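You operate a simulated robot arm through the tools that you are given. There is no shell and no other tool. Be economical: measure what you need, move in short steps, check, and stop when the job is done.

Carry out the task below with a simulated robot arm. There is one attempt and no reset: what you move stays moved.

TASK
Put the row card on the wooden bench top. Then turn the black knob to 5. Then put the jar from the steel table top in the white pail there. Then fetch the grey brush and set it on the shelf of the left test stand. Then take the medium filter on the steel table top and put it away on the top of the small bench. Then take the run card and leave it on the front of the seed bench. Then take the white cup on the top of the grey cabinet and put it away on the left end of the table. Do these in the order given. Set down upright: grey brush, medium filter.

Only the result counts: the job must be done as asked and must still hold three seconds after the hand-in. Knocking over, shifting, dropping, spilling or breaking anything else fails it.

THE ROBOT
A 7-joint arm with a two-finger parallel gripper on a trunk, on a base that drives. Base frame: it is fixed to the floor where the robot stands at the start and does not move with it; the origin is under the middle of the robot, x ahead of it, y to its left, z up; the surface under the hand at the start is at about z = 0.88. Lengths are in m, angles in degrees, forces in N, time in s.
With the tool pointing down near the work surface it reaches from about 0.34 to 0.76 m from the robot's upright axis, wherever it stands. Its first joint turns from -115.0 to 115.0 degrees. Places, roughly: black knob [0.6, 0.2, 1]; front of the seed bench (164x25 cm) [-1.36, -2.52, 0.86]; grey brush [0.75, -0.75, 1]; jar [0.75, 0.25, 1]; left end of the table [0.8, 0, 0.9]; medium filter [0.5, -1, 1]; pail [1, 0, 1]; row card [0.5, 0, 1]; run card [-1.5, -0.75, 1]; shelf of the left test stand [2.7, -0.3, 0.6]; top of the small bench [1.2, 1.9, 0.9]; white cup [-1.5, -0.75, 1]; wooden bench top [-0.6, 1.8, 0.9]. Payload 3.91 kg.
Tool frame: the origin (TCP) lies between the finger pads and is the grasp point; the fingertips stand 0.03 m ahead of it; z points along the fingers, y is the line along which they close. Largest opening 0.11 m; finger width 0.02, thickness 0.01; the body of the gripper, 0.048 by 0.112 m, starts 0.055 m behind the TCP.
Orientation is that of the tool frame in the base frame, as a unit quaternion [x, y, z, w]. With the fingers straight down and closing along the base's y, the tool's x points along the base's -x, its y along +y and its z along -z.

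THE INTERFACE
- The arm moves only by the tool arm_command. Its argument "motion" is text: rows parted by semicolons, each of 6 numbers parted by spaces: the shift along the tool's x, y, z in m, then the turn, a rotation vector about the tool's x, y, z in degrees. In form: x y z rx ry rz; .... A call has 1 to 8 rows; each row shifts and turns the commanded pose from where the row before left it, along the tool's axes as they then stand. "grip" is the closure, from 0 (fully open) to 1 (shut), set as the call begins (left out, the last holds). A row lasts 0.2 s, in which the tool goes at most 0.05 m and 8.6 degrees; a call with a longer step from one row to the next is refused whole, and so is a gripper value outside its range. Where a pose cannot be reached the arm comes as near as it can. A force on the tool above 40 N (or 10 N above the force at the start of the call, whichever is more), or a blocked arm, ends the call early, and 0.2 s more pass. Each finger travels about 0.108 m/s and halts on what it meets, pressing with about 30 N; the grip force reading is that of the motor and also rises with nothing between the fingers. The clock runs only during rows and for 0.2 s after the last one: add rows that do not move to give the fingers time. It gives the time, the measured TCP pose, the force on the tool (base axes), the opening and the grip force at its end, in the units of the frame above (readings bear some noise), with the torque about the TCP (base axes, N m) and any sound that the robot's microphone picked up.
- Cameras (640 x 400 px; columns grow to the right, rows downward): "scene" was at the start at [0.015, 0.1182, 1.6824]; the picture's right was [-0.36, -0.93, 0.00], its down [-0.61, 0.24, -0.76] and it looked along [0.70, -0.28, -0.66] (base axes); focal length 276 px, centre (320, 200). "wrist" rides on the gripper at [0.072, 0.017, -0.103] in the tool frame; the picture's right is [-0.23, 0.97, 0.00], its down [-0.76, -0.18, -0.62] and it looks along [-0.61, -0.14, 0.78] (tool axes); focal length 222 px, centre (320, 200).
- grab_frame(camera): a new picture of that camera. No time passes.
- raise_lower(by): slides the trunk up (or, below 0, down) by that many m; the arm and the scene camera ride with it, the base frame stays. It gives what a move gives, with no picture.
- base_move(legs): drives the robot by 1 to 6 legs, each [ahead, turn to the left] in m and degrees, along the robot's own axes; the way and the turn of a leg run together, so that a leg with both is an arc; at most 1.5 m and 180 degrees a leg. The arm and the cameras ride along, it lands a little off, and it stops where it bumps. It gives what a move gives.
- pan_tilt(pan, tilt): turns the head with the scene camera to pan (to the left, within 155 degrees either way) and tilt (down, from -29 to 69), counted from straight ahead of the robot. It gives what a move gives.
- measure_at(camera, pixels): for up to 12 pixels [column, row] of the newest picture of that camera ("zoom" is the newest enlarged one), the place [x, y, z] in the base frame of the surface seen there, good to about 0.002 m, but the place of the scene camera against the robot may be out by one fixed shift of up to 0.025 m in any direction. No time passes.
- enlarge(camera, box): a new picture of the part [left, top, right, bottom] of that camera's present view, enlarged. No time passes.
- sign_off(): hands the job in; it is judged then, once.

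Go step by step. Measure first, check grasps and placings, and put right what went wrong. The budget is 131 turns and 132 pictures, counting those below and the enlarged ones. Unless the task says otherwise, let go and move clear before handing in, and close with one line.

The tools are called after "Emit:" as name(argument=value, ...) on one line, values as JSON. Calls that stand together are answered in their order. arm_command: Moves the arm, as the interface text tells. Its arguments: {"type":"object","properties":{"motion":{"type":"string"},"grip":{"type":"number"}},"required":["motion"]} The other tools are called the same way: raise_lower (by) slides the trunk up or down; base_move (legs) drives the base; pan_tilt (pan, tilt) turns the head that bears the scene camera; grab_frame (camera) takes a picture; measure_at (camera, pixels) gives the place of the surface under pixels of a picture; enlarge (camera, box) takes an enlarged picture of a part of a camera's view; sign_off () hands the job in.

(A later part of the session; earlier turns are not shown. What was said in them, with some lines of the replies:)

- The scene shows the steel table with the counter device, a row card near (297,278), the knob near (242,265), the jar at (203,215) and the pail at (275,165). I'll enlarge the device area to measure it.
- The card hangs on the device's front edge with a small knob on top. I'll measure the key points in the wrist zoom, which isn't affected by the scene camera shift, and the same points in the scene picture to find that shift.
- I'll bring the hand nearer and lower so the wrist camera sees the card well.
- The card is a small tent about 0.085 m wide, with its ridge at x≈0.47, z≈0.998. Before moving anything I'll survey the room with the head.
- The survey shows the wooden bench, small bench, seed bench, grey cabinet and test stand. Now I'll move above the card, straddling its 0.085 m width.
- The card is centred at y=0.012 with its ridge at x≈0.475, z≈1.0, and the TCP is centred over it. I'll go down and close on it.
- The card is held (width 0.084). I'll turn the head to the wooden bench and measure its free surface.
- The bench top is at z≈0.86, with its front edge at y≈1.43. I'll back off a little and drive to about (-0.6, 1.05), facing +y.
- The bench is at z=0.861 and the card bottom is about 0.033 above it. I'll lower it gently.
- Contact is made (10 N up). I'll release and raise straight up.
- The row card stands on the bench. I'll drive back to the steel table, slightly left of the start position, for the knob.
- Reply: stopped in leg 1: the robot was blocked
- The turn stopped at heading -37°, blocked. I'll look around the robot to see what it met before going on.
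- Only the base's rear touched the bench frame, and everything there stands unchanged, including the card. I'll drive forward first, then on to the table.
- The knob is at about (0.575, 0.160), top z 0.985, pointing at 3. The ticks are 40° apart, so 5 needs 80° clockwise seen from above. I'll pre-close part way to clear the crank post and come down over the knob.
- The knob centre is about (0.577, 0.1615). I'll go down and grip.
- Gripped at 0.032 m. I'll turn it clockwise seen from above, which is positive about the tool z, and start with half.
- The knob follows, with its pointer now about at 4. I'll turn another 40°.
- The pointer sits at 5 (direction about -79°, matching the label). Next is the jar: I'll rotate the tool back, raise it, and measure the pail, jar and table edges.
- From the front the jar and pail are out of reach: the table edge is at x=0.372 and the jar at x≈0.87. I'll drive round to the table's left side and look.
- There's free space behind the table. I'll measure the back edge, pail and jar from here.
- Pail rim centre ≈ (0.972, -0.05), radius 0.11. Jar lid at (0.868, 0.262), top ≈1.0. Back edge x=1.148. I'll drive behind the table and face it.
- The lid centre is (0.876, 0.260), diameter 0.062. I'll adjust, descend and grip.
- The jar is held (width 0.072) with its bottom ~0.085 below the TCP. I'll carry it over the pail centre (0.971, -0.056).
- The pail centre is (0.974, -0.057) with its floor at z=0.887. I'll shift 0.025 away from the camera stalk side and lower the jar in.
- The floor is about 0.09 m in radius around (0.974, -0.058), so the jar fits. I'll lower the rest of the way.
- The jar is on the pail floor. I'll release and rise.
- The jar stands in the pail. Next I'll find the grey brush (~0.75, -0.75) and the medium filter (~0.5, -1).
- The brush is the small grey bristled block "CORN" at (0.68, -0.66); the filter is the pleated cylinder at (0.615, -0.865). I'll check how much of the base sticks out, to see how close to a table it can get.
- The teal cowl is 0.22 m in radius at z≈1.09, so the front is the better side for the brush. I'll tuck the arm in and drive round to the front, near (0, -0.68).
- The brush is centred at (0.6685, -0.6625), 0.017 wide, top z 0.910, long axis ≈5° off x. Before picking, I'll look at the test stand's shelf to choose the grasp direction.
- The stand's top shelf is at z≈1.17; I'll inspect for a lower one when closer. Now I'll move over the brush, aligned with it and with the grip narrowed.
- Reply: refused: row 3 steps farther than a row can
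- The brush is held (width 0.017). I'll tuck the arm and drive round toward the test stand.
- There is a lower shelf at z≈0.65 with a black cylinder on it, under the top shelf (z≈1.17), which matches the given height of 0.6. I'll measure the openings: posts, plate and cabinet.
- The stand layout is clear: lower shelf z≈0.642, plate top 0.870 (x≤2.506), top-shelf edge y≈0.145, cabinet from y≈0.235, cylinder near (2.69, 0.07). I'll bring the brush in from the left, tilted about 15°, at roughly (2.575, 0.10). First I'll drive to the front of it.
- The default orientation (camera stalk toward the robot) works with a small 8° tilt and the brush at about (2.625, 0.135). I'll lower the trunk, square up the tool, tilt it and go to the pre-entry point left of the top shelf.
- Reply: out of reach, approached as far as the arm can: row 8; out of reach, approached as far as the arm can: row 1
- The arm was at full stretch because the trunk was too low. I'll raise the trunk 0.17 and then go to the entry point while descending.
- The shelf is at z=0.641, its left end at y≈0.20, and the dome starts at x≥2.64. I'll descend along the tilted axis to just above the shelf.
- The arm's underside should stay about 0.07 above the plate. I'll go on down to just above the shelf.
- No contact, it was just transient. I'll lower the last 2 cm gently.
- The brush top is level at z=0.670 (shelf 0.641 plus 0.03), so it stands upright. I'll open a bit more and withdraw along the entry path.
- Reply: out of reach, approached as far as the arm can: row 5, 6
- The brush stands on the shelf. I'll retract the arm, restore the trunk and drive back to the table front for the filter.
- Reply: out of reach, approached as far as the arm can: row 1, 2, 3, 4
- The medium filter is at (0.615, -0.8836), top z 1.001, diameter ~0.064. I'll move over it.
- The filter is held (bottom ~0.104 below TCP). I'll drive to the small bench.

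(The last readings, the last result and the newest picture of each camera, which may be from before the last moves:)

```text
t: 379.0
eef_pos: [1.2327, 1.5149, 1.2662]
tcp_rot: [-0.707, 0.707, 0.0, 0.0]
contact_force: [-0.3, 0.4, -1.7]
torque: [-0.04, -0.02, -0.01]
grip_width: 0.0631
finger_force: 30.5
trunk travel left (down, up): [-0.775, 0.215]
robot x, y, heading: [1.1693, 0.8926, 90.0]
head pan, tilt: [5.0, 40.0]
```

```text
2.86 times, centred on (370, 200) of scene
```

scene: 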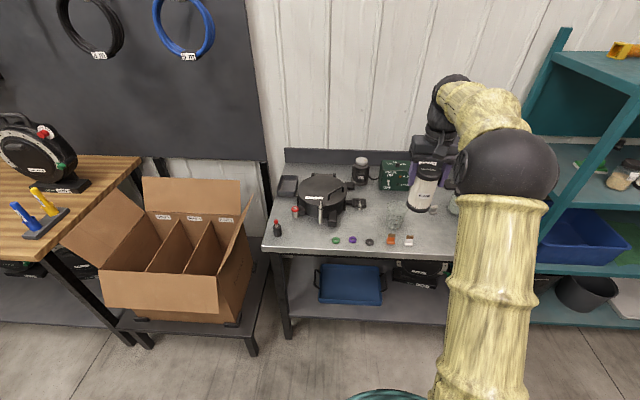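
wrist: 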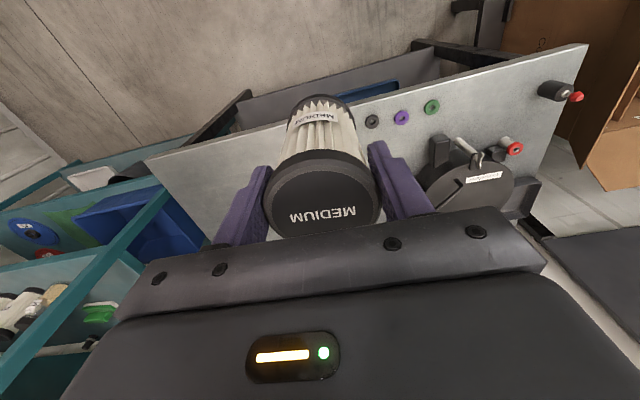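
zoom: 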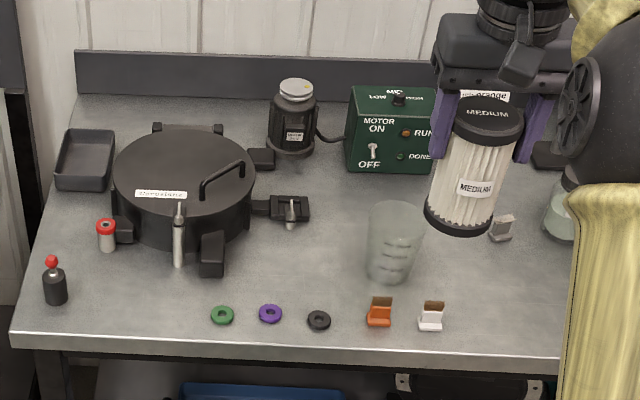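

There's a free spot at about (1.52, 1.68): bench z=0.8605, front edge y=1.595. I'll retract a bit, drive forward 0.3, then move right over the spot.

Emit:
arm_command(motion="0.045 0 0 0 0 0; 0.045 0 0 0 0 0; 0.045 0 0 0 0 0; 0 0 0 0 0 0")

Emit:
base_move(legs=[[0.29, 0]])

Emit:
arm_command(motion="0 -0.045 0 0 0 0; 0 -0.045 0 0 0 0; 0 -0.045 0 0 0 0; 0 -0.045 0 0 0 0; 0 -0.045 0 0 0 0; 0 -0.045 0 0 0 0; 0 -0.02 0 0 0 0; 0 0 0 0 0 0")

Emit:
grab_frame(camera="wrist")

```text
t: 380.0
eef_pos: [1.232, 1.3804, 1.2663]
tcp_rot: [-0.707, 0.708, 0.0, -0.001]
contact_force: [0.5, 0.2, -1.1]
torque: [-0.05, 0.0, 0.03]
grip_width: 0.0628
finger_force: 30.2
trunk travel left (down, up): [-0.775, 0.215]
robot x, y, heading: [1.1724, 0.891, 89.7]
head pan, tilt: [5.0, 40.0]
```

```text
t: 382.2
eef_pos: [1.2335, 1.671, 1.2668]
tcp_rot: [-0.706, 0.708, 0.0, 0.0]
contact_force: [0.3, 0.6, -1.8]
torque: [-0.01, 0.0, 0.02]
grip_width: 0.063
finger_force: 29.6
trunk travel left (down, up): [-0.775, 0.215]
robot x, y, heading: [1.1699, 1.185, 89.6]
head pan, tilt: [5.0, 40.0]
```

```text
t: 384.0
eef_pos: [1.5255, 1.6701, 1.2647]
tcp_rot: [-0.707, 0.708, 0.0, 0.0]
contact_force: [-0.4, -0.2, -1.5]
torque: [-0.03, 0.0, 0.01]
grip_width: 0.0633
finger_force: 29.7
trunk travel left (down, up): [-0.775, 0.215]
robot x, y, heading: [1.1743, 1.1844, 89.6]
head pan, tilt: [5.0, 40.0]
```

```text
40 pictures are left
```

wrist: 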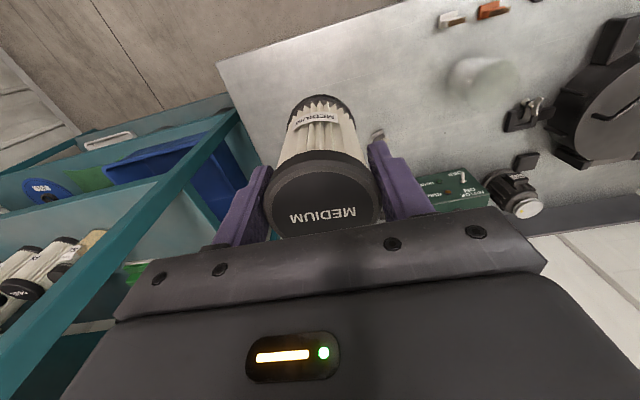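

Emit:
arm_command(motion="0 0 0.045 0 0 0; 0 0 0.045 0 0 0; 0 0 0.045 0 0 0; 0 0 0.045 0 0 0; 0 0 0.045 0 0 0; 0 0 0.045 0 0 0; 0 0 0.015 0 0 0; 0 0 0 0 0 0")

Emit:
grab_frame(camera="wrist")

Emit:
measure_at(camera="wrist", pixels=[[260, 80], [380, 80], [320, 60], [300, 100], [330, 96]])

```text
t: 385.8
eef_pos: [1.5237, 1.6713, 0.9822]
tcp_rot: [-0.706, 0.708, -0.001, -0.001]
contact_force: [0.2, -0.4, -1.4]
torque: [-0.03, -0.02, -0.02]
grip_width: 0.0632
finger_force: 30.0
trunk travel left (down, up): [-0.775, 0.215]
robot x, y, heading: [1.1733, 1.1845, 89.8]
head pan, tilt: [5.0, 40.0]
```

```text
39 pictures are left
```

wrist: 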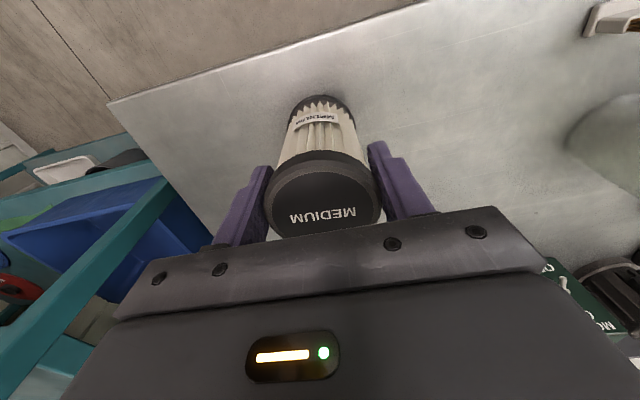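

```text
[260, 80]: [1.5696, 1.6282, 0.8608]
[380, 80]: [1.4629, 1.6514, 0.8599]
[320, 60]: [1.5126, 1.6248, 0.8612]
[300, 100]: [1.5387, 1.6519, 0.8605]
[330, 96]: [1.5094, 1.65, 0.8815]
```

Emit:
arm_command(motion="0 0 0.01 0 0 0; 0 0 0.004 0 0 0; 0 0 0.002 0 0 0; 0 0 0.001 0 0 0; 0 0 0 0 0 0")

Emit:
arm_command(motion="0 0 0.002 0 0 0; 0 0 0 0 0 0")

```text
t: 387.0
eef_pos: [1.5244, 1.6709, 0.9657]
tcp_rot: [-0.706, 0.708, 0.001, 0.002]
contact_force: [-0.5, 0.5, 7.9]
torque: [0.0, 0.13, 0.01]
grip_width: 0.0629
finger_force: 29.6
trunk travel left (down, up): [-0.775, 0.215]
robot x, y, heading: [1.1711, 1.1832, 89.7]
head pan, tilt: [5.0, 40.0]
```

```text
t: 387.6
eef_pos: [1.5231, 1.6709, 0.9653]
tcp_rot: [-0.707, 0.708, 0.001, 0.004]
contact_force: [1.2, 2.5, 28.3]
torque: [0.05, 0.23, -0.03]
grip_width: 0.0629
finger_force: 30.0
trunk travel left (down, up): [-0.775, 0.215]
robot x, y, heading: [1.1697, 1.1867, 90.0]
head pan, tilt: [5.0, 40.0]
```

Firm contact. I'll ease off 2 mm, release and lift.

Emit:
arm_command(motion="0 0 -0.002 0 0 0; 0 0 0 0 0 0; 0 0 0 0 0 0")

Emit:
arm_command(motion="0 0 0 0 0 0; 0 0 0 0 0 0; 0 0 0 0 0 0", grip=0)

Emit:
arm_command(motion="0 0 -0.02 0 0 0; 0 0 -0.04 0 0 0; 0 0 -0.045 0 0 0; 0 0 -0.045 0 0 0; 0 0 -0.045 0 0 0; 0 0 -0.045 0 0 0; 0 0 -0.045 0 0 0; 0 0 0 0 0 0")

Emit:
grab_frame(camera="wrist")

```text
t: 388.4
eef_pos: [1.5237, 1.6698, 0.9668]
tcp_rot: [-0.706, 0.708, 0.001, 0.003]
contact_force: [4.2, 7.5, 22.3]
torque: [0.47, -0.26, -0.01]
grip_width: 0.0627
finger_force: 29.8
trunk travel left (down, up): [-0.775, 0.215]
robot x, y, heading: [1.1714, 1.1837, 89.7]
head pan, tilt: [5.0, 40.0]
```

```text
t: 389.2
eef_pos: [1.5227, 1.6713, 0.9641]
tcp_rot: [-0.707, 0.708, 0.001, -0.001]
contact_force: [0.3, -0.1, 0.1]
torque: [0.0, 0.02, 0.01]
grip_width: 0.1101
finger_force: 0.0
trunk travel left (down, up): [-0.775, 0.215]
robot x, y, heading: [1.1706, 1.1821, 89.8]
head pan, tilt: [5.0, 40.0]
```

```text
t: 391.0
eef_pos: [1.5246, 1.6704, 1.2494]
tcp_rot: [-0.706, 0.708, 0.001, 0.0]
contact_force: [0.8, 0.0, 0.4]
torque: [-0.02, 0.0, 0.02]
grip_width: 0.11
finger_force: 0.1
trunk travel left (down, up): [-0.775, 0.215]
robot x, y, heading: [1.1694, 1.1844, 89.8]
head pan, tilt: [5.0, 40.0]
```

```text
38 pictures are left
```

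wrist: 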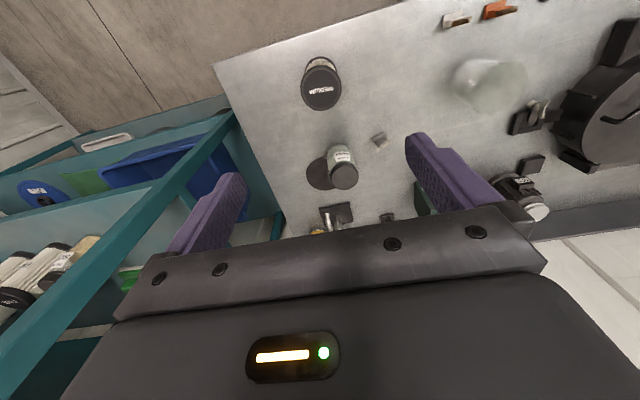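

The filter stands upright on the small bench. Next is the run card: I'll centre the arm and drive to the grey cabinet.

Emit:
arm_command(motion="0.01 0.045 0 0 0 0; 0.01 0.045 0 0 0 0; 0.01 0.045 0 0 0 0; 0.01 0.045 0 0 0 0; 0.01 0.045 0 0 0 0; 0.01 0.045 0 0 0 0; 0.01 0.045 0 0 0 0; 0 0 -0.03 0 0 0")

Emit:
base_move(legs=[[-0.3, 0], [0, 90], [1.5, 0], [0.12, 0], [0, 90]])

Emit:
base_move(legs=[[1.5, 0], [0.08, 0], [0, -90]])

Emit:
pan_tilt(pan=5, tilt=35)

Emit:
grab_frame(camera="scene")

```text
t: 392.8
eef_pos: [1.2111, 1.6006, 1.28]
tcp_rot: [-0.707, 0.708, 0.0, 0.001]
contact_force: [-1.3, -0.5, 0.1]
torque: [0.03, 0.03, -0.04]
grip_width: 0.1098
finger_force: 0.0
trunk travel left (down, up): [-0.775, 0.215]
robot x, y, heading: [1.1697, 1.1831, 89.6]
head pan, tilt: [5.0, 40.0]
```

```text
t: 415.4
eef_pos: [-0.4949, 0.494, 1.2808]
tcp_rot: [0.713, 0.701, 0.0, 0.0]
contact_force: [-0.9, -0.9, 0.2]
torque: [0.02, 0.0, 0.02]
grip_width: 0.1103
finger_force: 0.0
trunk travel left (down, up): [-0.775, 0.215]
robot x, y, heading: [-0.4454, 0.9121, -91.0]
head pan, tilt: [5.0, 40.0]
```

```text
t: 430.3
eef_pos: [-0.8895, -0.613, 1.2802]
tcp_rot: [1.0, -0.001, 0.0, -0.001]
contact_force: [1.0, -0.2, -0.8]
torque: [0.0, 0.04, 0.0]
grip_width: 0.11
finger_force: 0.1
trunk travel left (down, up): [-0.775, 0.215]
robot x, y, heading: [-0.4696, -0.6557, 179.5]
head pan, tilt: [5.0, 40.0]
```

```text
t: 431.0
eef_pos: [-0.8889, -0.6121, 1.2801]
tcp_rot: [1.0, -0.002, -0.001, 0.0]
contact_force: [0.3, 0.3, -0.2]
torque: [-0.04, 0.01, 0.02]
grip_width: 0.1101
finger_force: 0.0
trunk travel left (down, up): [-0.775, 0.215]
robot x, y, heading: [-0.4736, -0.6552, 179.5]
head pan, tilt: [5.0, 35.0]
```

```text
37 pictures are left
```

scene: 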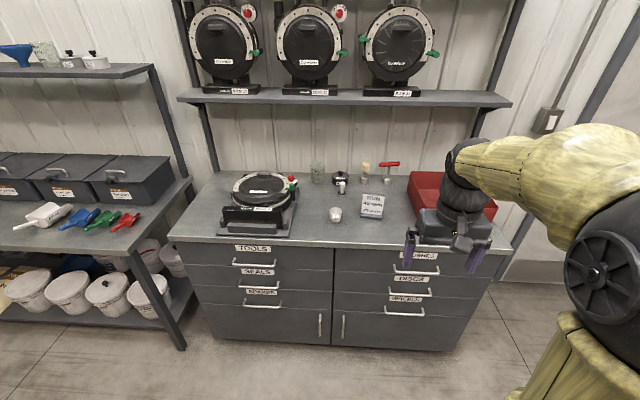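

Emit:
enlarge(camera="scene", box=[290, 140, 430, 250])

Emit:
measure_at(camera="scene", pixels=[[335, 207], [336, 215], [372, 198], [362, 206], [382, 208], [372, 215], [335, 243], [370, 192], [340, 185], [480, 245], [340, 97], [415, 205]])

```text
3.64 times, centred on (360, 195) of scene
```

zoom: 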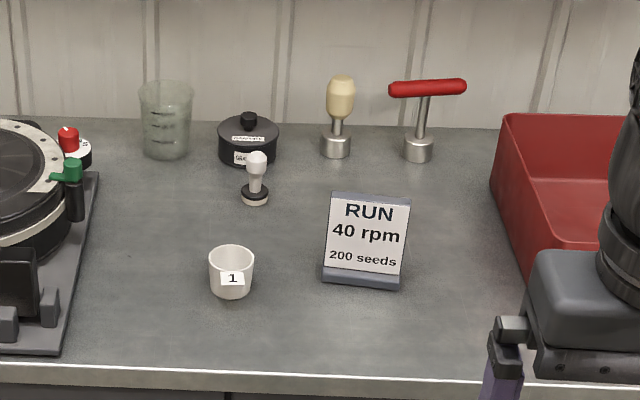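

```text
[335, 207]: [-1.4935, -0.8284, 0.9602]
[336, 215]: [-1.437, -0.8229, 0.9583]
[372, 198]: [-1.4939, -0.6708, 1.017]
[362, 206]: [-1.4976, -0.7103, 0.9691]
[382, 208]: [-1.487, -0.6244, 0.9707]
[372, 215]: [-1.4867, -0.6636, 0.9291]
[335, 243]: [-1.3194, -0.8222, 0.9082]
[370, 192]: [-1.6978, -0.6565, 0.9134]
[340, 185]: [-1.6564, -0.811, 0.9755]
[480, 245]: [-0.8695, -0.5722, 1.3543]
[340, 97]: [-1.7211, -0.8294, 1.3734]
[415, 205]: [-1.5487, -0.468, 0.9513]
```

The run card is ~0.085 m wide at (-1.49, -0.667), top ~1.005. The cup is at (-1.46, -0.826). I'll drive forward 0.45 and look with the wrist camera.

Emit:
base_move(legs=[[0.44, 0]])

Emit:
arm_command(motion="0.01 0.02 0.04 0 0 0; 0.01 0.02 0.04 0 0 0; 0 0.015 0.02 0 0 0; 0 0 0 0 0 0")

Emit:
grab_frame(camera="wrist")

```text
t: 434.0
eef_pos: [-1.3302, -0.6094, 1.2781]
tcp_rot: [1.0, -0.002, 0.0, 0.0]
contact_force: [-0.6, 0.0, -0.2]
torque: [0.0, 0.0, 0.01]
grip_width: 0.11
finger_force: 0.1
trunk travel left (down, up): [-0.775, 0.215]
robot x, y, heading: [-0.9115, -0.6495, 179.8]
head pan, tilt: [5.0, 35.0]
```

```text
t: 435.0
eef_pos: [-1.309, -0.6675, 1.1793]
tcp_rot: [1.0, -0.001, -0.002, 0.0]
contact_force: [0.6, -0.5, -0.1]
torque: [0.0, -0.02, -0.02]
grip_width: 0.1099
finger_force: 0.0
trunk travel left (down, up): [-0.775, 0.215]
robot x, y, heading: [-0.9118, -0.6487, 179.5]
head pan, tilt: [5.0, 35.0]
```

```text
35 pictures are left
```

wrist: 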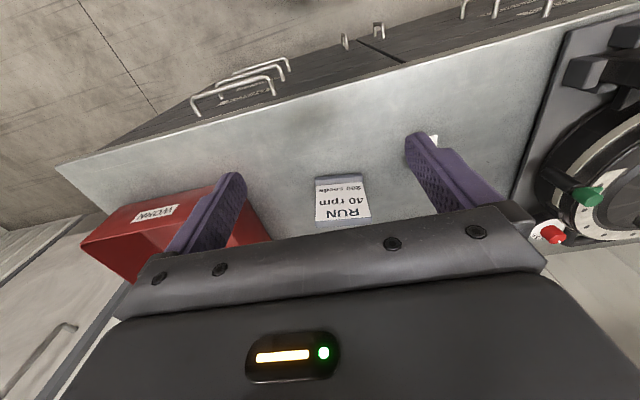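

Emit:
enlarge(camera="wrist", box=[280, 150, 400, 240])

Emit:
measure_at(camera="zoom", pixels=[[188, 365], [455, 340], [195, 330], [440, 310], [195, 165], [410, 145], [200, 145], [400, 125], [320, 250], [320, 360], [100, 250], [330, 330]])

```text
4.44 times, centred on (340, 195) of wrist
```

zoom: 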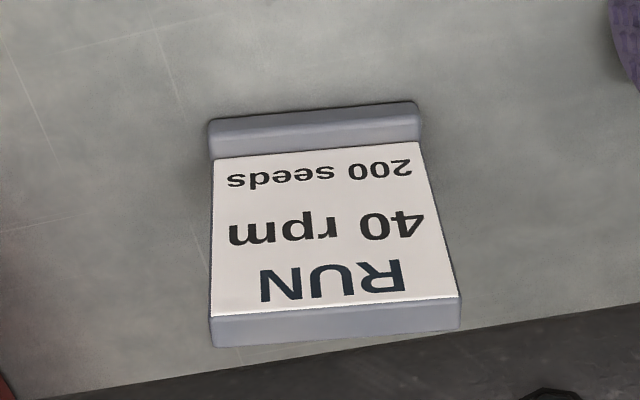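

```text
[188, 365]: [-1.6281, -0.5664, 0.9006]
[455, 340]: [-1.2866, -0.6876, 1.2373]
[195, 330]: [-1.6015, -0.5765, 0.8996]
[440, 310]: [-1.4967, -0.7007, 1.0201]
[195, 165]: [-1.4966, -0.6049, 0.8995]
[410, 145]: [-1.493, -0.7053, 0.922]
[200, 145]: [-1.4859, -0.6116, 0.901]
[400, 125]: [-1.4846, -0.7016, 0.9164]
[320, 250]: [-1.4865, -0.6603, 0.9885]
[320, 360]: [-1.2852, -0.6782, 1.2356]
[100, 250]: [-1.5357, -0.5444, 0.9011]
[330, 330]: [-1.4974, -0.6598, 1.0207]
```

Emit:
measure_at(camera="zoom", pixels=[[216, 250], [434, 245], [219, 312], [452, 298], [218, 325], [454, 312], [330, 316], [222, 148], [415, 130]])

```text
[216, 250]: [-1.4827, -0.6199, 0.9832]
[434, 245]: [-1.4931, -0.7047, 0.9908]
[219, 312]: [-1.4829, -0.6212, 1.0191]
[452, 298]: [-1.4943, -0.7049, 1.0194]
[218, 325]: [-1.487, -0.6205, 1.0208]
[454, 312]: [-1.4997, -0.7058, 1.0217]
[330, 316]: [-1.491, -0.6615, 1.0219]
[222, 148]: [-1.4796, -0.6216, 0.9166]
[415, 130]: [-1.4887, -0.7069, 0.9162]
```

The card is turned about 7.5° and is 0.0855 wide, centred at (-1.494, -0.663). I'll go over it and align.

Emit:
arm_command(motion="-0.0463 -0.001 0 0 0 0; -0.0463 -0.001 0 0 0 0; -0.0463 -0.001 0 0 0 0; -0.0463 -0.001 0 0 0 0; 0 0 0 0 0 7.5; 0 0 0.045 0 0 0; 0 0 0.035 0 0 0; 0 0 0 0 0 0")

Emit:
grab_frame(camera="wrist")

Emit:
measure_at(camera="wrist", pixels=[[320, 120], [280, 130], [360, 130], [320, 140], [265, 140], [375, 140], [320, 150], [320, 160]])

```text
t: 436.8
eef_pos: [-1.4954, -0.6612, 1.1003]
tcp_rot: [0.998, -0.068, -0.002, 0.0]
contact_force: [0.2, -1.0, -0.3]
torque: [-0.03, 0.04, -0.03]
grip_width: 0.1096
finger_force: 0.0
trunk travel left (down, up): [-0.775, 0.215]
robot x, y, heading: [-0.9126, -0.6523, 179.9]
head pan, tilt: [5.0, 35.0]
```

```text
33 pictures are left
```

wrist: 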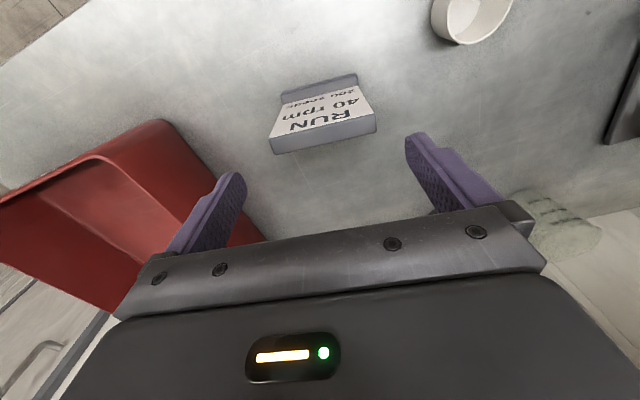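

```text
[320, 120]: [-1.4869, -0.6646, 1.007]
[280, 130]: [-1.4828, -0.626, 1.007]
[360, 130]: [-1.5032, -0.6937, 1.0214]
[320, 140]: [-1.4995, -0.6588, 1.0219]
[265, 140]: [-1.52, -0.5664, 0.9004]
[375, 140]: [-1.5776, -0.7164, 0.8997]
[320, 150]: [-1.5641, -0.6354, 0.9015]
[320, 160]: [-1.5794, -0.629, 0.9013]
```

Emit:
measure_at(camera="wrist", pixels=[[168, 124], [200, 160], [180, 140], [250, 230], [205, 170], [272, 140], [374, 118], [275, 150], [374, 132]])

```text
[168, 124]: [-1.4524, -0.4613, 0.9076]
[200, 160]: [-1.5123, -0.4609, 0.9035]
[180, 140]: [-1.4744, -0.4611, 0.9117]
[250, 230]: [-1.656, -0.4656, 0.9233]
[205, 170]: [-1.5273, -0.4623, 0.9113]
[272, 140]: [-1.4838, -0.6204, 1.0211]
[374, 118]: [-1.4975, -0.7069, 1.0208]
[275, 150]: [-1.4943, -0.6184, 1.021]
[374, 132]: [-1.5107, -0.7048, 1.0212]
```

The card is centred under the hand with clear space around it. I'll descend and grip.

Emit:
arm_command(motion="-0.001 0.001 0.03 0 0 0; 0 0 0.04 0 0 0; 0 0 0.03 0 0 0; 0 0 0.018 0 0 0; 0 0 0 0 0 0")

Emit:
arm_command(motion="0 0 0 0 0 0; 0 0 0 0 0 0; 0 0 0 0 0 0", grip=1)

Emit:
arm_command(motion="0 0 -0.02 0 0 0; 0 0 -0.04 0 0 0; 0 0 -0.045 0 0 0; 0 0 -0.045 0 0 0; 0 0 -0.045 0 0 0; 0.03 0 -0.04 0 0 0; 0.04 0 -0.02 0 0 0; 0 0 0 0 0 0")

Emit:
grab_frame(camera="wrist")

```text
t: 438.0
eef_pos: [-1.4959, -0.6616, 0.9816]
tcp_rot: [0.998, -0.068, 0.0, 0.0]
contact_force: [0.1, 0.0, -0.1]
torque: [0.01, -0.03, 0.02]
grip_width: 0.1103
finger_force: 0.1
trunk travel left (down, up): [-0.775, 0.215]
robot x, y, heading: [-0.9124, -0.6529, 179.8]
head pan, tilt: [5.0, 35.0]
```

```text
t: 438.8
eef_pos: [-1.4966, -0.6618, 0.9821]
tcp_rot: [0.998, -0.067, 0.0, 0.001]
contact_force: [0.9, 0.0, 0.4]
torque: [-0.01, 0.0, -0.01]
grip_width: 0.0937
finger_force: 29.8
trunk travel left (down, up): [-0.775, 0.215]
robot x, y, heading: [-0.9138, -0.6494, 179.2]
head pan, tilt: [5.0, 35.0]
```

```text
t: 440.6
eef_pos: [-1.4277, -0.6701, 1.2368]
tcp_rot: [0.998, -0.067, 0.0, 0.001]
contact_force: [-1.0, 0.0, -1.5]
torque: [0.01, 0.04, -0.03]
grip_width: 0.0938
finger_force: 30.1
trunk travel left (down, up): [-0.775, 0.215]
robot x, y, heading: [-0.9131, -0.6523, 179.9]
head pan, tilt: [5.0, 35.0]
```

```text
32 pictures are left
```

wrist: 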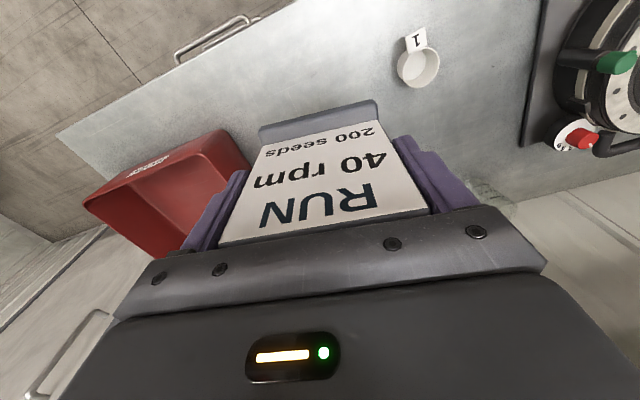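

The run card is held (0.094), bottom ~0.082 below TCP. I'll drive along to the seed bench.

Emit:
base_move(legs=[[-0.12, 0], [0, 90], [1.35, 0], [0, -90]])

Emit:
pan_tilt(pan=20, tilt=40)

Emit:
grab_frame(camera="scene")

```text
t: 460.7
eef_pos: [-1.3053, -2.0247, 1.2381]
tcp_rot: [0.998, -0.067, 0.0, 0.0]
contact_force: [0.3, 0.8, -1.5]
torque: [0.02, 0.0, -0.02]
grip_width: 0.0936
finger_force: 30.1
trunk travel left (down, up): [-0.775, 0.215]
robot x, y, heading: [-0.789, -2.0061, 179.4]
head pan, tilt: [5.0, 35.0]
```

```text
t: 461.5
eef_pos: [-1.3042, -2.0265, 1.2363]
tcp_rot: [0.998, -0.067, -0.001, 0.0]
contact_force: [-0.6, -0.2, -1.4]
torque: [-0.01, -0.02, -0.01]
grip_width: 0.0936
finger_force: 29.6
trunk travel left (down, up): [-0.775, 0.215]
robot x, y, heading: [-0.7907, -2.0081, 179.6]
head pan, tilt: [20.0, 40.0]
```

```text
31 pictures are left
```

scene: 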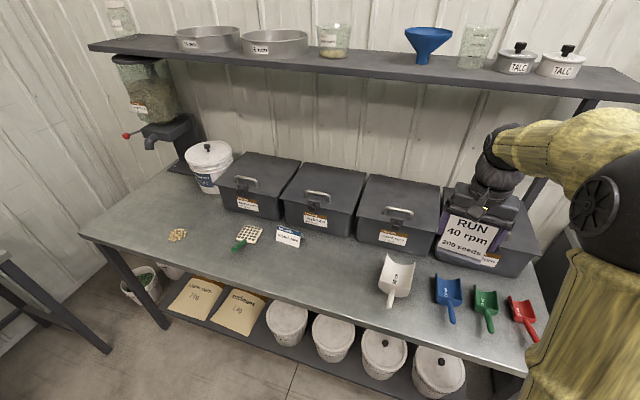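

Emit:
measure_at(camera="scene", pixels=[[330, 262], [330, 275], [345, 300], [300, 290], [290, 240], [385, 245], [385, 290], [250, 255], [355, 265], [330, 240], [527, 370], [85, 235]])

```text
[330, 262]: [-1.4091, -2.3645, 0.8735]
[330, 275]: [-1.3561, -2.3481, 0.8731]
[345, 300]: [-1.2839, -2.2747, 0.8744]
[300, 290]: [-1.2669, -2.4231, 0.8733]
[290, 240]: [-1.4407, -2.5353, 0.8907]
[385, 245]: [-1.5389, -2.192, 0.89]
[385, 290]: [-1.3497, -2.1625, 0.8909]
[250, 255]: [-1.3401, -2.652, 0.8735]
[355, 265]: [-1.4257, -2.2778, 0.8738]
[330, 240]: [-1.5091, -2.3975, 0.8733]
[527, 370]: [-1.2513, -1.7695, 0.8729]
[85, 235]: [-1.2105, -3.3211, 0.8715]
```

There's a free area around (-1.36, -2.40): bench z=0.861, scoop at y≈-2.16, label at (-1.44, -2.535). I'll move the card over there.

Emit:
arm_command(motion="-0.0007 0.0473 0 0 0 0; -0.0007 0.0473 0 0 0 0; -0.0007 0.0473 0 0 0 0; -0.0007 0.0473 0 0 0 0; -0.0007 0.0473 0 0 0 0; -0.0007 0.0473 0 0 0 0; -0.0007 0.0473 0 0 0 0; -0.0007 0.0473 0 0 0 0")

Emit:
arm_command(motion="0 0 0.045 0 0 0; 0 0 0.045 0 0 0; 0 0 0.045 0 0 0; 0 0 0.045 0 0 0; 0 0 0.045 0 0 0; 0 0 0.04 0 0 0; 0 0 0.01 0 0 0; 0 0 0 0 0 0")

Emit:
grab_frame(camera="wrist")

Emit:
grab_frame(camera="scene")

```text
t: 463.3
eef_pos: [-1.3624, -2.4023, 1.2366]
tcp_rot: [0.998, -0.068, 0.001, -0.002]
contact_force: [0.0, 0.4, -1.5]
torque: [0.03, 0.0, 0.02]
grip_width: 0.0937
finger_force: 29.7
trunk travel left (down, up): [-0.775, 0.215]
robot x, y, heading: [-0.7886, -2.0054, 179.7]
head pan, tilt: [20.0, 40.0]
```

```text
t: 465.1
eef_pos: [-1.3623, -2.4005, 0.9625]
tcp_rot: [0.998, -0.067, 0.0, 0.001]
contact_force: [0.2, 0.3, -2.1]
torque: [0.05, -0.02, 0.02]
grip_width: 0.0938
finger_force: 30.2
trunk travel left (down, up): [-0.775, 0.215]
robot x, y, heading: [-0.7922, -2.009, 179.8]
head pan, tilt: [20.0, 40.0]
```

```text
30 pictures are left
```

wrist: 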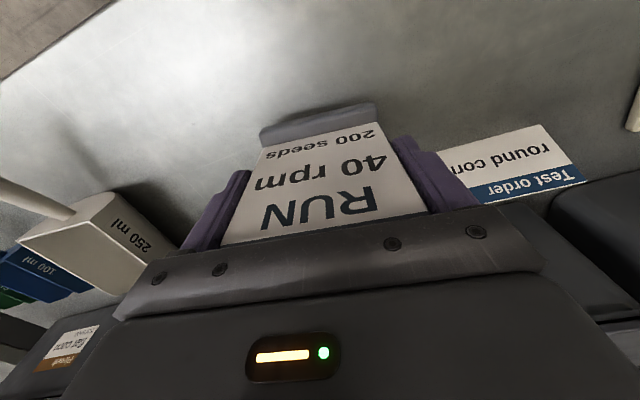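

```text
29 pictures are left
```

scene: 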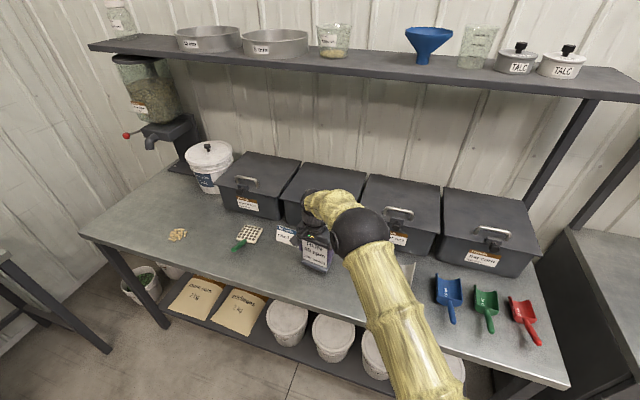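

Emit:
arm_command(motion="0 0 0.01 0 0 0; 0 0 0.006 0 0 0; 0 0 0.002 0 0 0; 0 0 0.001 0 0 0; 0 0 0 0 0 0")

Emit:
arm_command(motion="0 0 0.0015 0 0 0; 0 0 0 0 0 0")

```text
t: 466.3
eef_pos: [-1.3613, -2.4009, 0.9427]
tcp_rot: [0.998, -0.067, 0.001, 0.0]
contact_force: [0.1, 0.8, -2.0]
torque: [0.02, -0.01, 0.01]
grip_width: 0.0937
finger_force: 29.7
trunk travel left (down, up): [-0.775, 0.215]
robot x, y, heading: [-0.7899, -2.004, 179.6]
head pan, tilt: [20.0, 40.0]
```

```text
t: 466.9
eef_pos: [-1.3603, -2.4015, 0.9425]
tcp_rot: [0.998, -0.067, 0.0, 0.0]
contact_force: [0.2, -0.3, -1.9]
torque: [0.01, -0.05, -0.01]
grip_width: 0.0937
finger_force: 30.3
trunk travel left (down, up): [-0.775, 0.215]
robot x, y, heading: [-0.7898, -2.0095, 179.5]
head pan, tilt: [20.0, 40.0]
```

Emit:
arm_command(motion="0 0 0.001 0 0 0; 0 0 0.001 0 0 0; 0 0 0 0 0 0")

Emit:
arm_command(motion="0 0 0.001 0 0 0; 0 0 0.0005 0 0 0; 0 0 0 0 0 0")

```text
t: 467.7
eef_pos: [-1.3608, -2.4017, 0.9415]
tcp_rot: [0.998, -0.067, -0.001, 0.001]
contact_force: [-0.3, -0.1, 7.7]
torque: [0.5, -0.09, 0.04]
grip_width: 0.0939
finger_force: 30.0
trunk travel left (down, up): [-0.775, 0.215]
robot x, y, heading: [-0.7925, -2.005, 179.7]
head pan, tilt: [20.0, 40.0]
```

```text
t: 468.5
eef_pos: [-1.3595, -2.4006, 0.9403]
tcp_rot: [0.998, -0.067, -0.003, 0.003]
contact_force: [-3.5, -2.3, 23.5]
torque: [0.78, -0.15, 0.12]
grip_width: 0.094
finger_force: 29.8
trunk travel left (down, up): [-0.775, 0.215]
robot x, y, heading: [-0.7874, -2.0086, 179.7]
head pan, tilt: [20.0, 40.0]
```

In contact. I'll release and lift.

Emit:
arm_command(motion="0 0 -0.001 0 0 0; 0 0 0 0 0 0; 0 0 0 0 0 0; 0 0 0 0 0 0", grip=0)

Emit:
arm_command(motion="0 0 -0.02 0 0 0; 0 0 -0.04 0 0 0; 0 0 -0.045 0 0 0; 0 0 -0.045 0 0 0; 0 0 -0.045 0 0 0; 0 0 -0.045 0 0 0; 0 0 -0.045 0 0 0; 0 0 0 0 0 0")

Emit:
grab_frame(camera="wrist")

```text
t: 469.5
eef_pos: [-1.3606, -2.4021, 0.9399]
tcp_rot: [0.998, -0.067, 0.0, 0.0]
contact_force: [0.3, 0.8, -0.4]
torque: [0.01, -0.02, -0.02]
grip_width: 0.1101
finger_force: 0.1
trunk travel left (down, up): [-0.775, 0.215]
robot x, y, heading: [-0.7898, -2.0076, 179.6]
head pan, tilt: [20.0, 40.0]
```

```text
t: 471.3
eef_pos: [-1.3595, -2.4015, 1.2253]
tcp_rot: [0.998, -0.068, -0.001, -0.001]
contact_force: [-0.1, 0.2, -0.6]
torque: [0.0, 0.05, 0.03]
grip_width: 0.1101
finger_force: 0.1
trunk travel left (down, up): [-0.775, 0.215]
robot x, y, heading: [-0.7884, -2.0053, 179.6]
head pan, tilt: [20.0, 40.0]
```

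```text
28 pictures are left
```

wrist: 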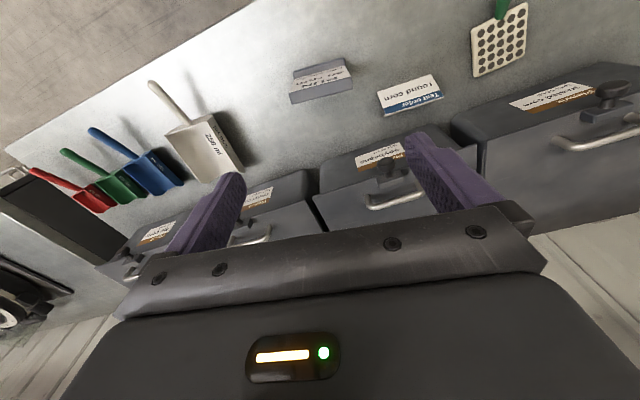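

The run card stands on the seed bench front. Next is the cup: I'll bring the arm to centre and drive back to the cabinet.

Emit:
arm_command(motion="0.015 -0.045 0 0 0 -7.7; 0.015 -0.045 0 0 0 0; 0.015 -0.045 0 0 0 0; 0.015 -0.045 0 0 0 0; 0.015 -0.045 0 0 0 0; 0.015 -0.045 0 0 0 0; 0.015 -0.045 0 0 0 0; 0.015 -0.045 -0.01 0 0 0")

Emit:
base_move(legs=[[0, -90], [1.25, 0], [0, 90], [0.11, 0]])

Emit:
grab_frame(camera="wrist")

```text
t: 473.1
eef_pos: [-1.233, -2.0426, 1.2356]
tcp_rot: [1.0, 0.0, 0.0, 0.001]
contact_force: [0.8, 1.1, -0.1]
torque: [0.0, 0.01, -0.02]
grip_width: 0.11
finger_force: 0.0
trunk travel left (down, up): [-0.775, 0.215]
robot x, y, heading: [-0.788, -2.0103, 179.5]
head pan, tilt: [20.0, 40.0]
```

```text
t: 492.4
eef_pos: [-1.3599, -0.8275, 1.2354]
tcp_rot: [1.0, 0.021, -0.001, 0.0]
contact_force: [0.1, 0.3, 0.6]
torque: [0.02, 0.0, 0.0]
grip_width: 0.11
finger_force: 0.1
trunk travel left (down, up): [-0.775, 0.215]
robot x, y, heading: [-0.9171, -0.7777, -178.5]
head pan, tilt: [20.0, 40.0]
```

```text
27 pictures are left
```

wrist: 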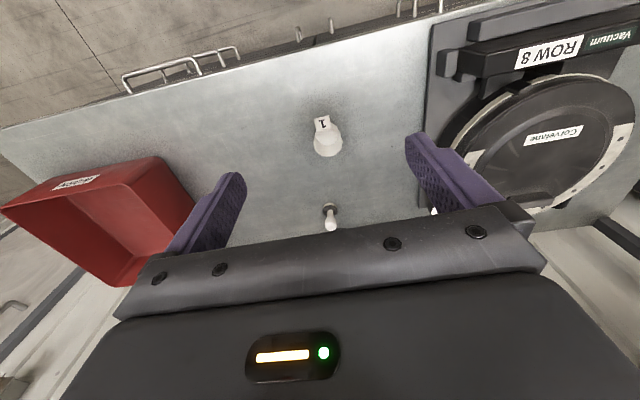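

Emit:
enlarge(camera="wrist", box=[280, 100, 380, 170])

Emit:
measure_at(camera="zoom", pixels=[[225, 270], [390, 270], [300, 215], [310, 350], [310, 290], [300, 130], [310, 225], [360, 330], [480, 200]])

```text
5.71 times, centred on (330, 135) of wrist
```

zoom: 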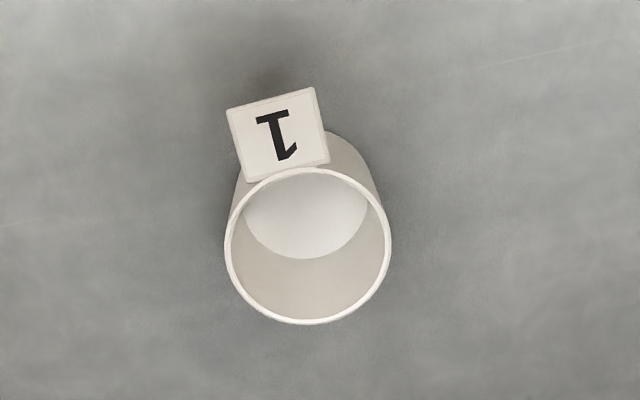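

```text
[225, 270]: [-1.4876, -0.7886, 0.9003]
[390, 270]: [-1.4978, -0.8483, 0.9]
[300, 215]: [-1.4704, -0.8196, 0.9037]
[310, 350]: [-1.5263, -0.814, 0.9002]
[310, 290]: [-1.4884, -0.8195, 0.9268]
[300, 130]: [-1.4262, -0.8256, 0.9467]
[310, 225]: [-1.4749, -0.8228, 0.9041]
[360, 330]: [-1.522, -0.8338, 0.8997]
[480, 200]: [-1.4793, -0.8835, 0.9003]
```

Emit:
measure_at(camera="zoom", pixels=[[229, 250], [387, 250], [308, 321], [305, 171], [240, 205], [378, 205], [245, 290], [372, 290], [230, 110], [315, 90], [330, 158], [244, 180]])

```text
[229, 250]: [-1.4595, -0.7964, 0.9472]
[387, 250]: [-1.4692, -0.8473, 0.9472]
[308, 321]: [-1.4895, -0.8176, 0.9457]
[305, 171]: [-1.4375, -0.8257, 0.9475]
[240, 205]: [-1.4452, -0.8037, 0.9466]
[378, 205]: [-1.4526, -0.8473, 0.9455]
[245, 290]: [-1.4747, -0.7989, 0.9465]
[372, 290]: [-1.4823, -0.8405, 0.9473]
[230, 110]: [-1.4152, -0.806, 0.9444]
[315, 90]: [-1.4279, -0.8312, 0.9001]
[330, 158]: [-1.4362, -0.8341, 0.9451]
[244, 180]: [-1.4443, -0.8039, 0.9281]
```

The cup rim is centred at (-1.464, -0.822), 0.053 in diameter, top 0.947, with a tag on the front side. I'll go over it.

Emit:
arm_command(motion="-0.0347 -0.0034 0 0 0 0; -0.0347 -0.0034 0 0 0 0; -0.0347 -0.0034 0 0 0 0; 0 0 0.045 0 0 0; 0 0 0.045 0 0 0; 0 0 0.045 0 0 0; 0 0 0.045 0 0 0; 0 0 0 0 0 0", grip=0.2)

Emit:
enlarge(camera="wrist", box=[200, 50, 440, 230])

Emit:
measure_at(camera="zoom", pixels=[[320, 60], [320, 80], [320, 100], [320, 120], [300, 140], [340, 140], [320, 160], [320, 180]])

```text
t: 494.1
eef_pos: [-1.4644, -0.8217, 1.0526]
tcp_rot: [1.0, 0.02, -0.001, 0.0]
contact_force: [-0.1, -0.2, 0.4]
torque: [0.0, 0.03, 0.0]
grip_width: 0.0881
finger_force: 0.1
trunk travel left (down, up): [-0.775, 0.215]
robot x, y, heading: [-0.9194, -0.7756, -178.4]
head pan, tilt: [20.0, 40.0]
```

```text
2.22 times, centred on (320, 140) of wrist
```

zoom: 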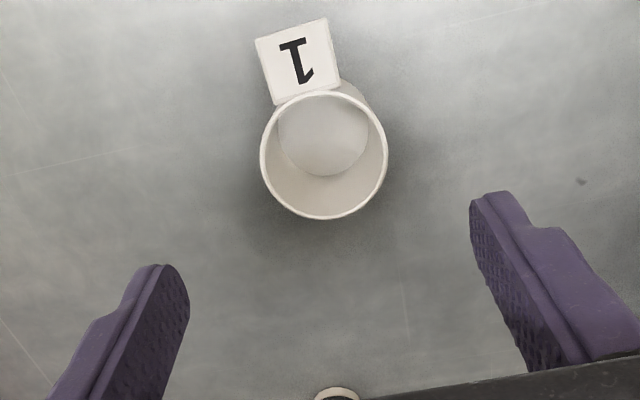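

```text
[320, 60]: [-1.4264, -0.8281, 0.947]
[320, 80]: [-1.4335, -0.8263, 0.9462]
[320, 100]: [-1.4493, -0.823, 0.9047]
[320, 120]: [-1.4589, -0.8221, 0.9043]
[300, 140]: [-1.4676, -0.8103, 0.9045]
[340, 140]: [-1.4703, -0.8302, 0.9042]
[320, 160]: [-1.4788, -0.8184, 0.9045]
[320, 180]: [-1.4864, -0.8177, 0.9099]
```

Emit:
arm_command(motion="0 0 0.04 0 0 0; 0 0 0.04 0 0 0; 0 0 0.032 0 0 0; 0 0 0 0 0 0")

Emit:
arm_command(motion="0 0 0 0 0 0; 0 0 0 0 0 0; 0 0 0 0 0 0", grip=1)

Emit:
arm_command(motion="0 0 -0.02 0 0 0; 0 0 -0.04 0 0 0; 0 0 -0.045 0 0 0; 0 0 -0.045 0 0 0; 0 0 -0.045 0 0 0; 0.03 0 -0.04 0 0 0; 0.04 0 -0.03 0 0 0; 0 0 0 0 0 0")

Emit:
grab_frame(camera="wrist")

```text
t: 495.1
eef_pos: [-1.4652, -0.8219, 0.9419]
tcp_rot: [1.0, 0.02, -0.001, 0.0]
contact_force: [0.5, 0.4, -0.5]
torque: [0.01, 0.02, 0.01]
grip_width: 0.088
finger_force: 0.0
trunk travel left (down, up): [-0.775, 0.215]
robot x, y, heading: [-0.9227, -0.7749, -178.4]
head pan, tilt: [20.0, 40.0]
```

```text
t: 495.9
eef_pos: [-1.4655, -0.8217, 0.9421]
tcp_rot: [1.0, 0.021, 0.0, 0.0]
contact_force: [-0.5, 0.0, -0.7]
torque: [0.02, -0.02, -0.03]
grip_width: 0.0534
finger_force: 30.1
trunk travel left (down, up): [-0.775, 0.215]
robot x, y, heading: [-0.9136, -0.7724, -178.3]
head pan, tilt: [20.0, 40.0]
```

```text
t: 497.8
eef_pos: [-1.3958, -0.8188, 1.2068]
tcp_rot: [1.0, 0.02, 0.0, 0.0]
contact_force: [0.6, -0.2, -0.8]
torque: [-0.02, 0.01, -0.04]
grip_width: 0.0534
finger_force: 30.1
trunk travel left (down, up): [-0.775, 0.215]
robot x, y, heading: [-0.9182, -0.7733, -178.2]
head pan, tilt: [20.0, 40.0]
```

```text
24 pictures are left
```

wrist: 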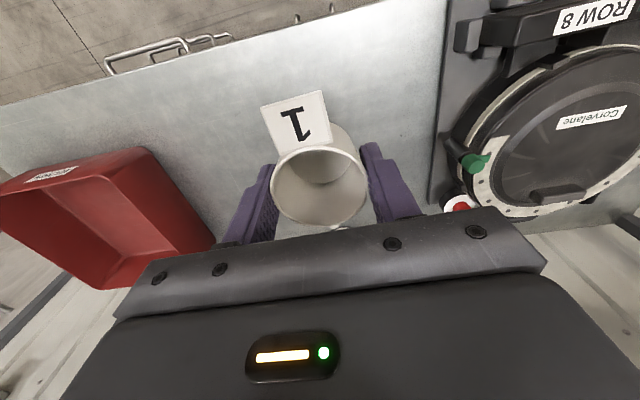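

The cup is held. I'll drive to the left side of the steel table.

Emit:
base_move(legs=[[-0.35, 0], [0, -91.6], [1.5, 0], [0.17, 0], [0, -90]])

Emit:
base_move(legs=[[1.45, 0], [0, -90], [0.08, 0]])

Emit:
pan_tilt(pan=10, tilt=50)

Emit:
grab_frame(camera="scene")

Emit:
grab_frame(camera="wrist")

```text
t: 520.9
eef_pos: [-0.13, 0.943, 1.2071]
tcp_rot: [-0.018, 1.0, 0.001, 0.0]
contact_force: [-0.3, -0.2, 0.2]
torque: [0.0, -0.04, -0.01]
grip_width: 0.0533
finger_force: 30.1
trunk travel left (down, up): [-0.775, 0.215]
robot x, y, heading: [-0.6082, 0.8989, 1.6]
head pan, tilt: [20.0, 40.0]
```

```text
t: 535.8
eef_pos: [0.9131, 0.3908, 1.2082]
tcp_rot: [0.692, 0.722, -0.001, 0.0]
contact_force: [-0.6, 0.7, -0.3]
torque: [-0.04, 0.0, 0.0]
grip_width: 0.0532
finger_force: 30.1
trunk travel left (down, up): [-0.775, 0.215]
robot x, y, heading: [0.8651, 0.8608, -87.6]
head pan, tilt: [20.0, 40.0]
```

```text
t: 536.5
eef_pos: [0.9129, 0.3895, 1.2082]
tcp_rot: [0.692, 0.722, 0.0, 0.001]
contact_force: [-0.6, 0.4, 0.1]
torque: [0.04, 0.01, -0.01]
grip_width: 0.0531
finger_force: 29.9
trunk travel left (down, up): [-0.775, 0.215]
robot x, y, heading: [0.8688, 0.8676, -87.6]
head pan, tilt: [10.0, 50.0]
```

```text
23 pictures are left
```

scene: 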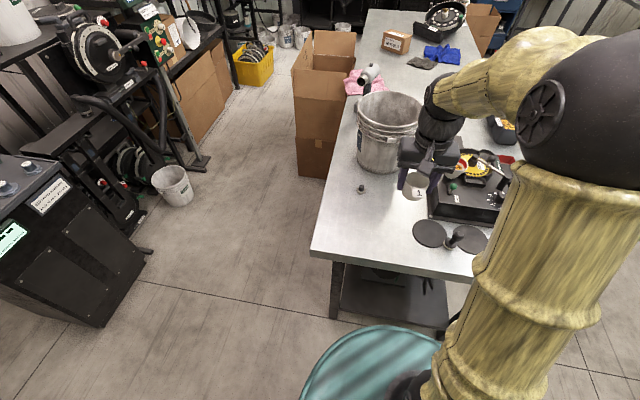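

```text
22 pictures are left
```

wrist: 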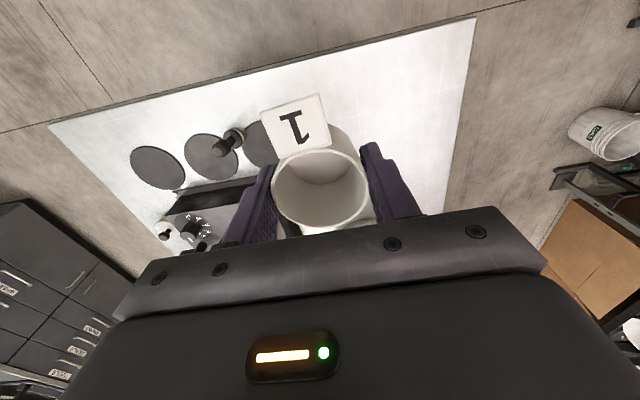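

There's clear tabletop at about (0.95, 0.28). I'll carry the cup there and lower it.

Emit:
arm_command(motion="-0.037 0.0108 0 0 0 0; -0.037 0.0108 0 0 0 0; -0.037 0.0108 0 0 0 0; 0 0 0.045 0 0 0; 0 0 0.045 0 0 0; 0 0 0.045 0 0 0; 0 0 0.045 0 0 0; 0 0 0 0 0 0")

Emit:
grab_frame(camera="wrist")

Emit:
measure_at(camera="wrist", pixels=[[380, 100], [230, 120], [320, 80], [420, 150], [210, 160]])

```text
t: 538.3
eef_pos: [0.9491, 0.2797, 1.0279]
tcp_rot: [0.692, 0.722, -0.001, 0.001]
contact_force: [-0.4, 0.8, -0.4]
torque: [-0.01, -0.01, 0.05]
grip_width: 0.0533
finger_force: 30.5
trunk travel left (down, up): [-0.775, 0.215]
robot x, y, heading: [0.8667, 0.8627, -87.5]
head pan, tilt: [10.0, 50.0]
```

```text
21 pictures are left
```

wrist: 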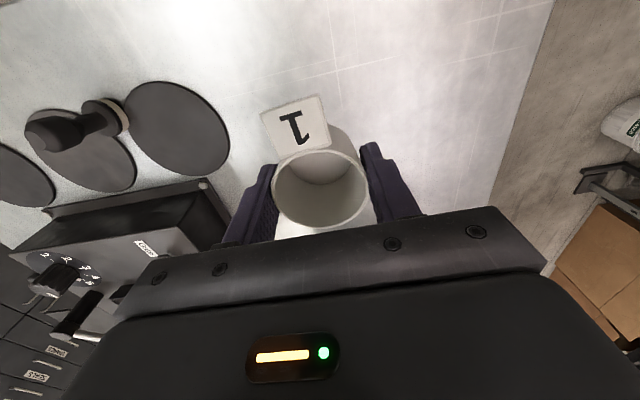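

```text
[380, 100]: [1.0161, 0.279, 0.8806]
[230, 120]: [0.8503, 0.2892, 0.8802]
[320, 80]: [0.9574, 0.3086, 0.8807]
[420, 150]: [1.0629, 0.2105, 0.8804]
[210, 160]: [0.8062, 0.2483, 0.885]
```

Emit:
arm_command(motion="0 0 0.045 0 0 0; 0 0 0.04 0 0 0; 0 0 0.012 0 0 0; 0 0 0.004 0 0 0; 0 0 0.003 0 0 0; 0 0 0 0 0 0")

Emit:
arm_command(motion="0 0 0.0015 0 0 0; 0 0 0 0 0 0")

```text
t: 539.7
eef_pos: [0.9497, 0.2796, 0.9246]
tcp_rot: [0.692, 0.722, -0.001, 0.0]
contact_force: [0.9, 0.7, -0.2]
torque: [0.0, 0.01, -0.01]
grip_width: 0.0532
finger_force: 30.0
trunk travel left (down, up): [-0.775, 0.215]
robot x, y, heading: [0.8662, 0.8674, -87.8]
head pan, tilt: [10.0, 50.0]
```

```text
t: 540.3
eef_pos: [0.9498, 0.281, 0.9231]
tcp_rot: [0.692, 0.722, -0.001, 0.0]
contact_force: [0.2, -0.2, -1.4]
torque: [0.02, 0.01, -0.03]
grip_width: 0.0532
finger_force: 30.2
trunk travel left (down, up): [-0.775, 0.215]
robot x, y, heading: [0.8671, 0.8641, -87.9]
head pan, tilt: [10.0, 50.0]
```

Emit:
arm_command(motion="0 0 0.001 0 0 0; 0 0 0.001 0 0 0; 0 0 0 0 0 0")

```text
t: 541.1
eef_pos: [0.9498, 0.2793, 0.9209]
tcp_rot: [0.692, 0.722, -0.001, 0.002]
contact_force: [0.8, 0.5, 9.4]
torque: [0.08, -0.12, 0.01]
grip_width: 0.0532
finger_force: 30.2
trunk travel left (down, up): [-0.775, 0.215]
robot x, y, heading: [0.8671, 0.8656, -87.6]
head pan, tilt: [10.0, 50.0]
```

Contact. I'll release and lift.

Emit:
arm_command(motion="0 0 0 0 0 0; 0 0 0 0 0 0; 0 0 0 0 0 0", grip=0.2)

Emit:
arm_command(motion="0 0 -0.02 0 0 0; 0 0 -0.04 0 0 0; 0 0 -0.045 0 0 0; 0 0 -0.045 0 0 0; 0 0 -0.045 0 0 0; 0 0 -0.045 0 0 0; 0.04 0 -0.02 0 0 0; 0 0 0 0 0 0")

Emit:
grab_frame(camera="wrist")

Emit:
enlarge(camera="scene", box=[330, 80, 530, 280])

```text
t: 541.9
eef_pos: [0.949, 0.2795, 0.9195]
tcp_rot: [0.692, 0.722, -0.001, 0.001]
contact_force: [-0.6, 0.6, 0.3]
torque: [-0.02, -0.01, -0.01]
grip_width: 0.0881
finger_force: 0.0
trunk travel left (down, up): [-0.775, 0.215]
robot x, y, heading: [0.8657, 0.8638, -87.5]
head pan, tilt: [10.0, 50.0]
```

```text
t: 543.7
eef_pos: [0.9488, 0.3185, 1.1796]
tcp_rot: [0.692, 0.722, -0.001, 0.0]
contact_force: [0.1, 0.4, -0.1]
torque: [0.06, -0.01, 0.02]
grip_width: 0.088
finger_force: 0.0
trunk travel left (down, up): [-0.775, 0.215]
robot x, y, heading: [0.8704, 0.8698, -87.8]
head pan, tilt: [10.0, 50.0]
```

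```text
20 pictures are left
```

wrist: 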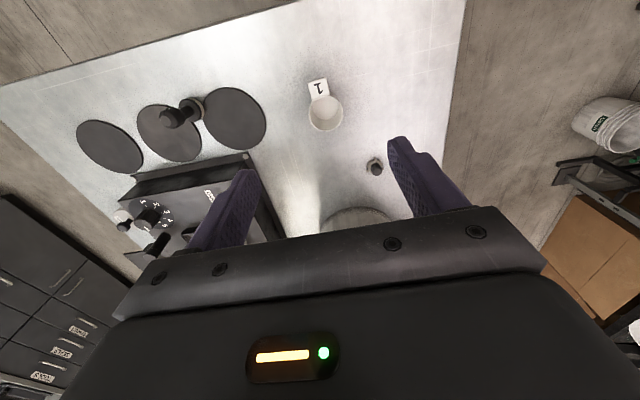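

```text
2.00 times, centred on (430, 180) of scene
```

zoom: 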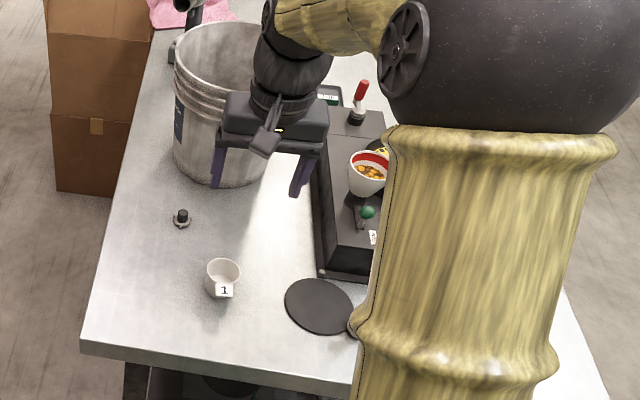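

The cup stands on the left end of the table and the hand is clear. I'll check the knob once more before handing in.

Emit:
enlarge(camera="wrist", box=[100, 180, 220, 260])

```text
5.00 times, centred on (160, 220) of wrist
```

zoom: 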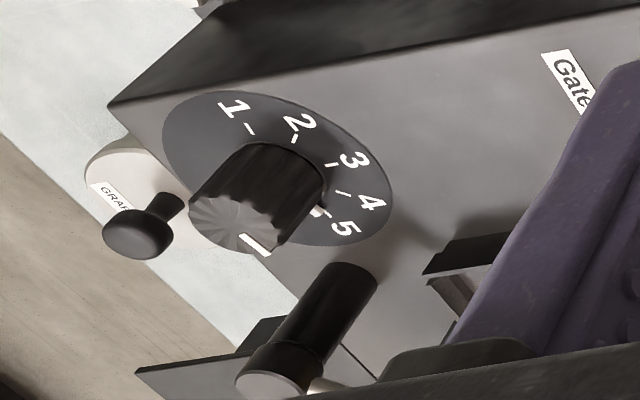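

The knob still points at 5, and every item is where it was set down. I'm handing in.

Emit:
sign_off()

```text
The job is handed in.
```

All seven steps were done in the order given, every item was checked in its place after release, and the job is handed in with the hand clear.
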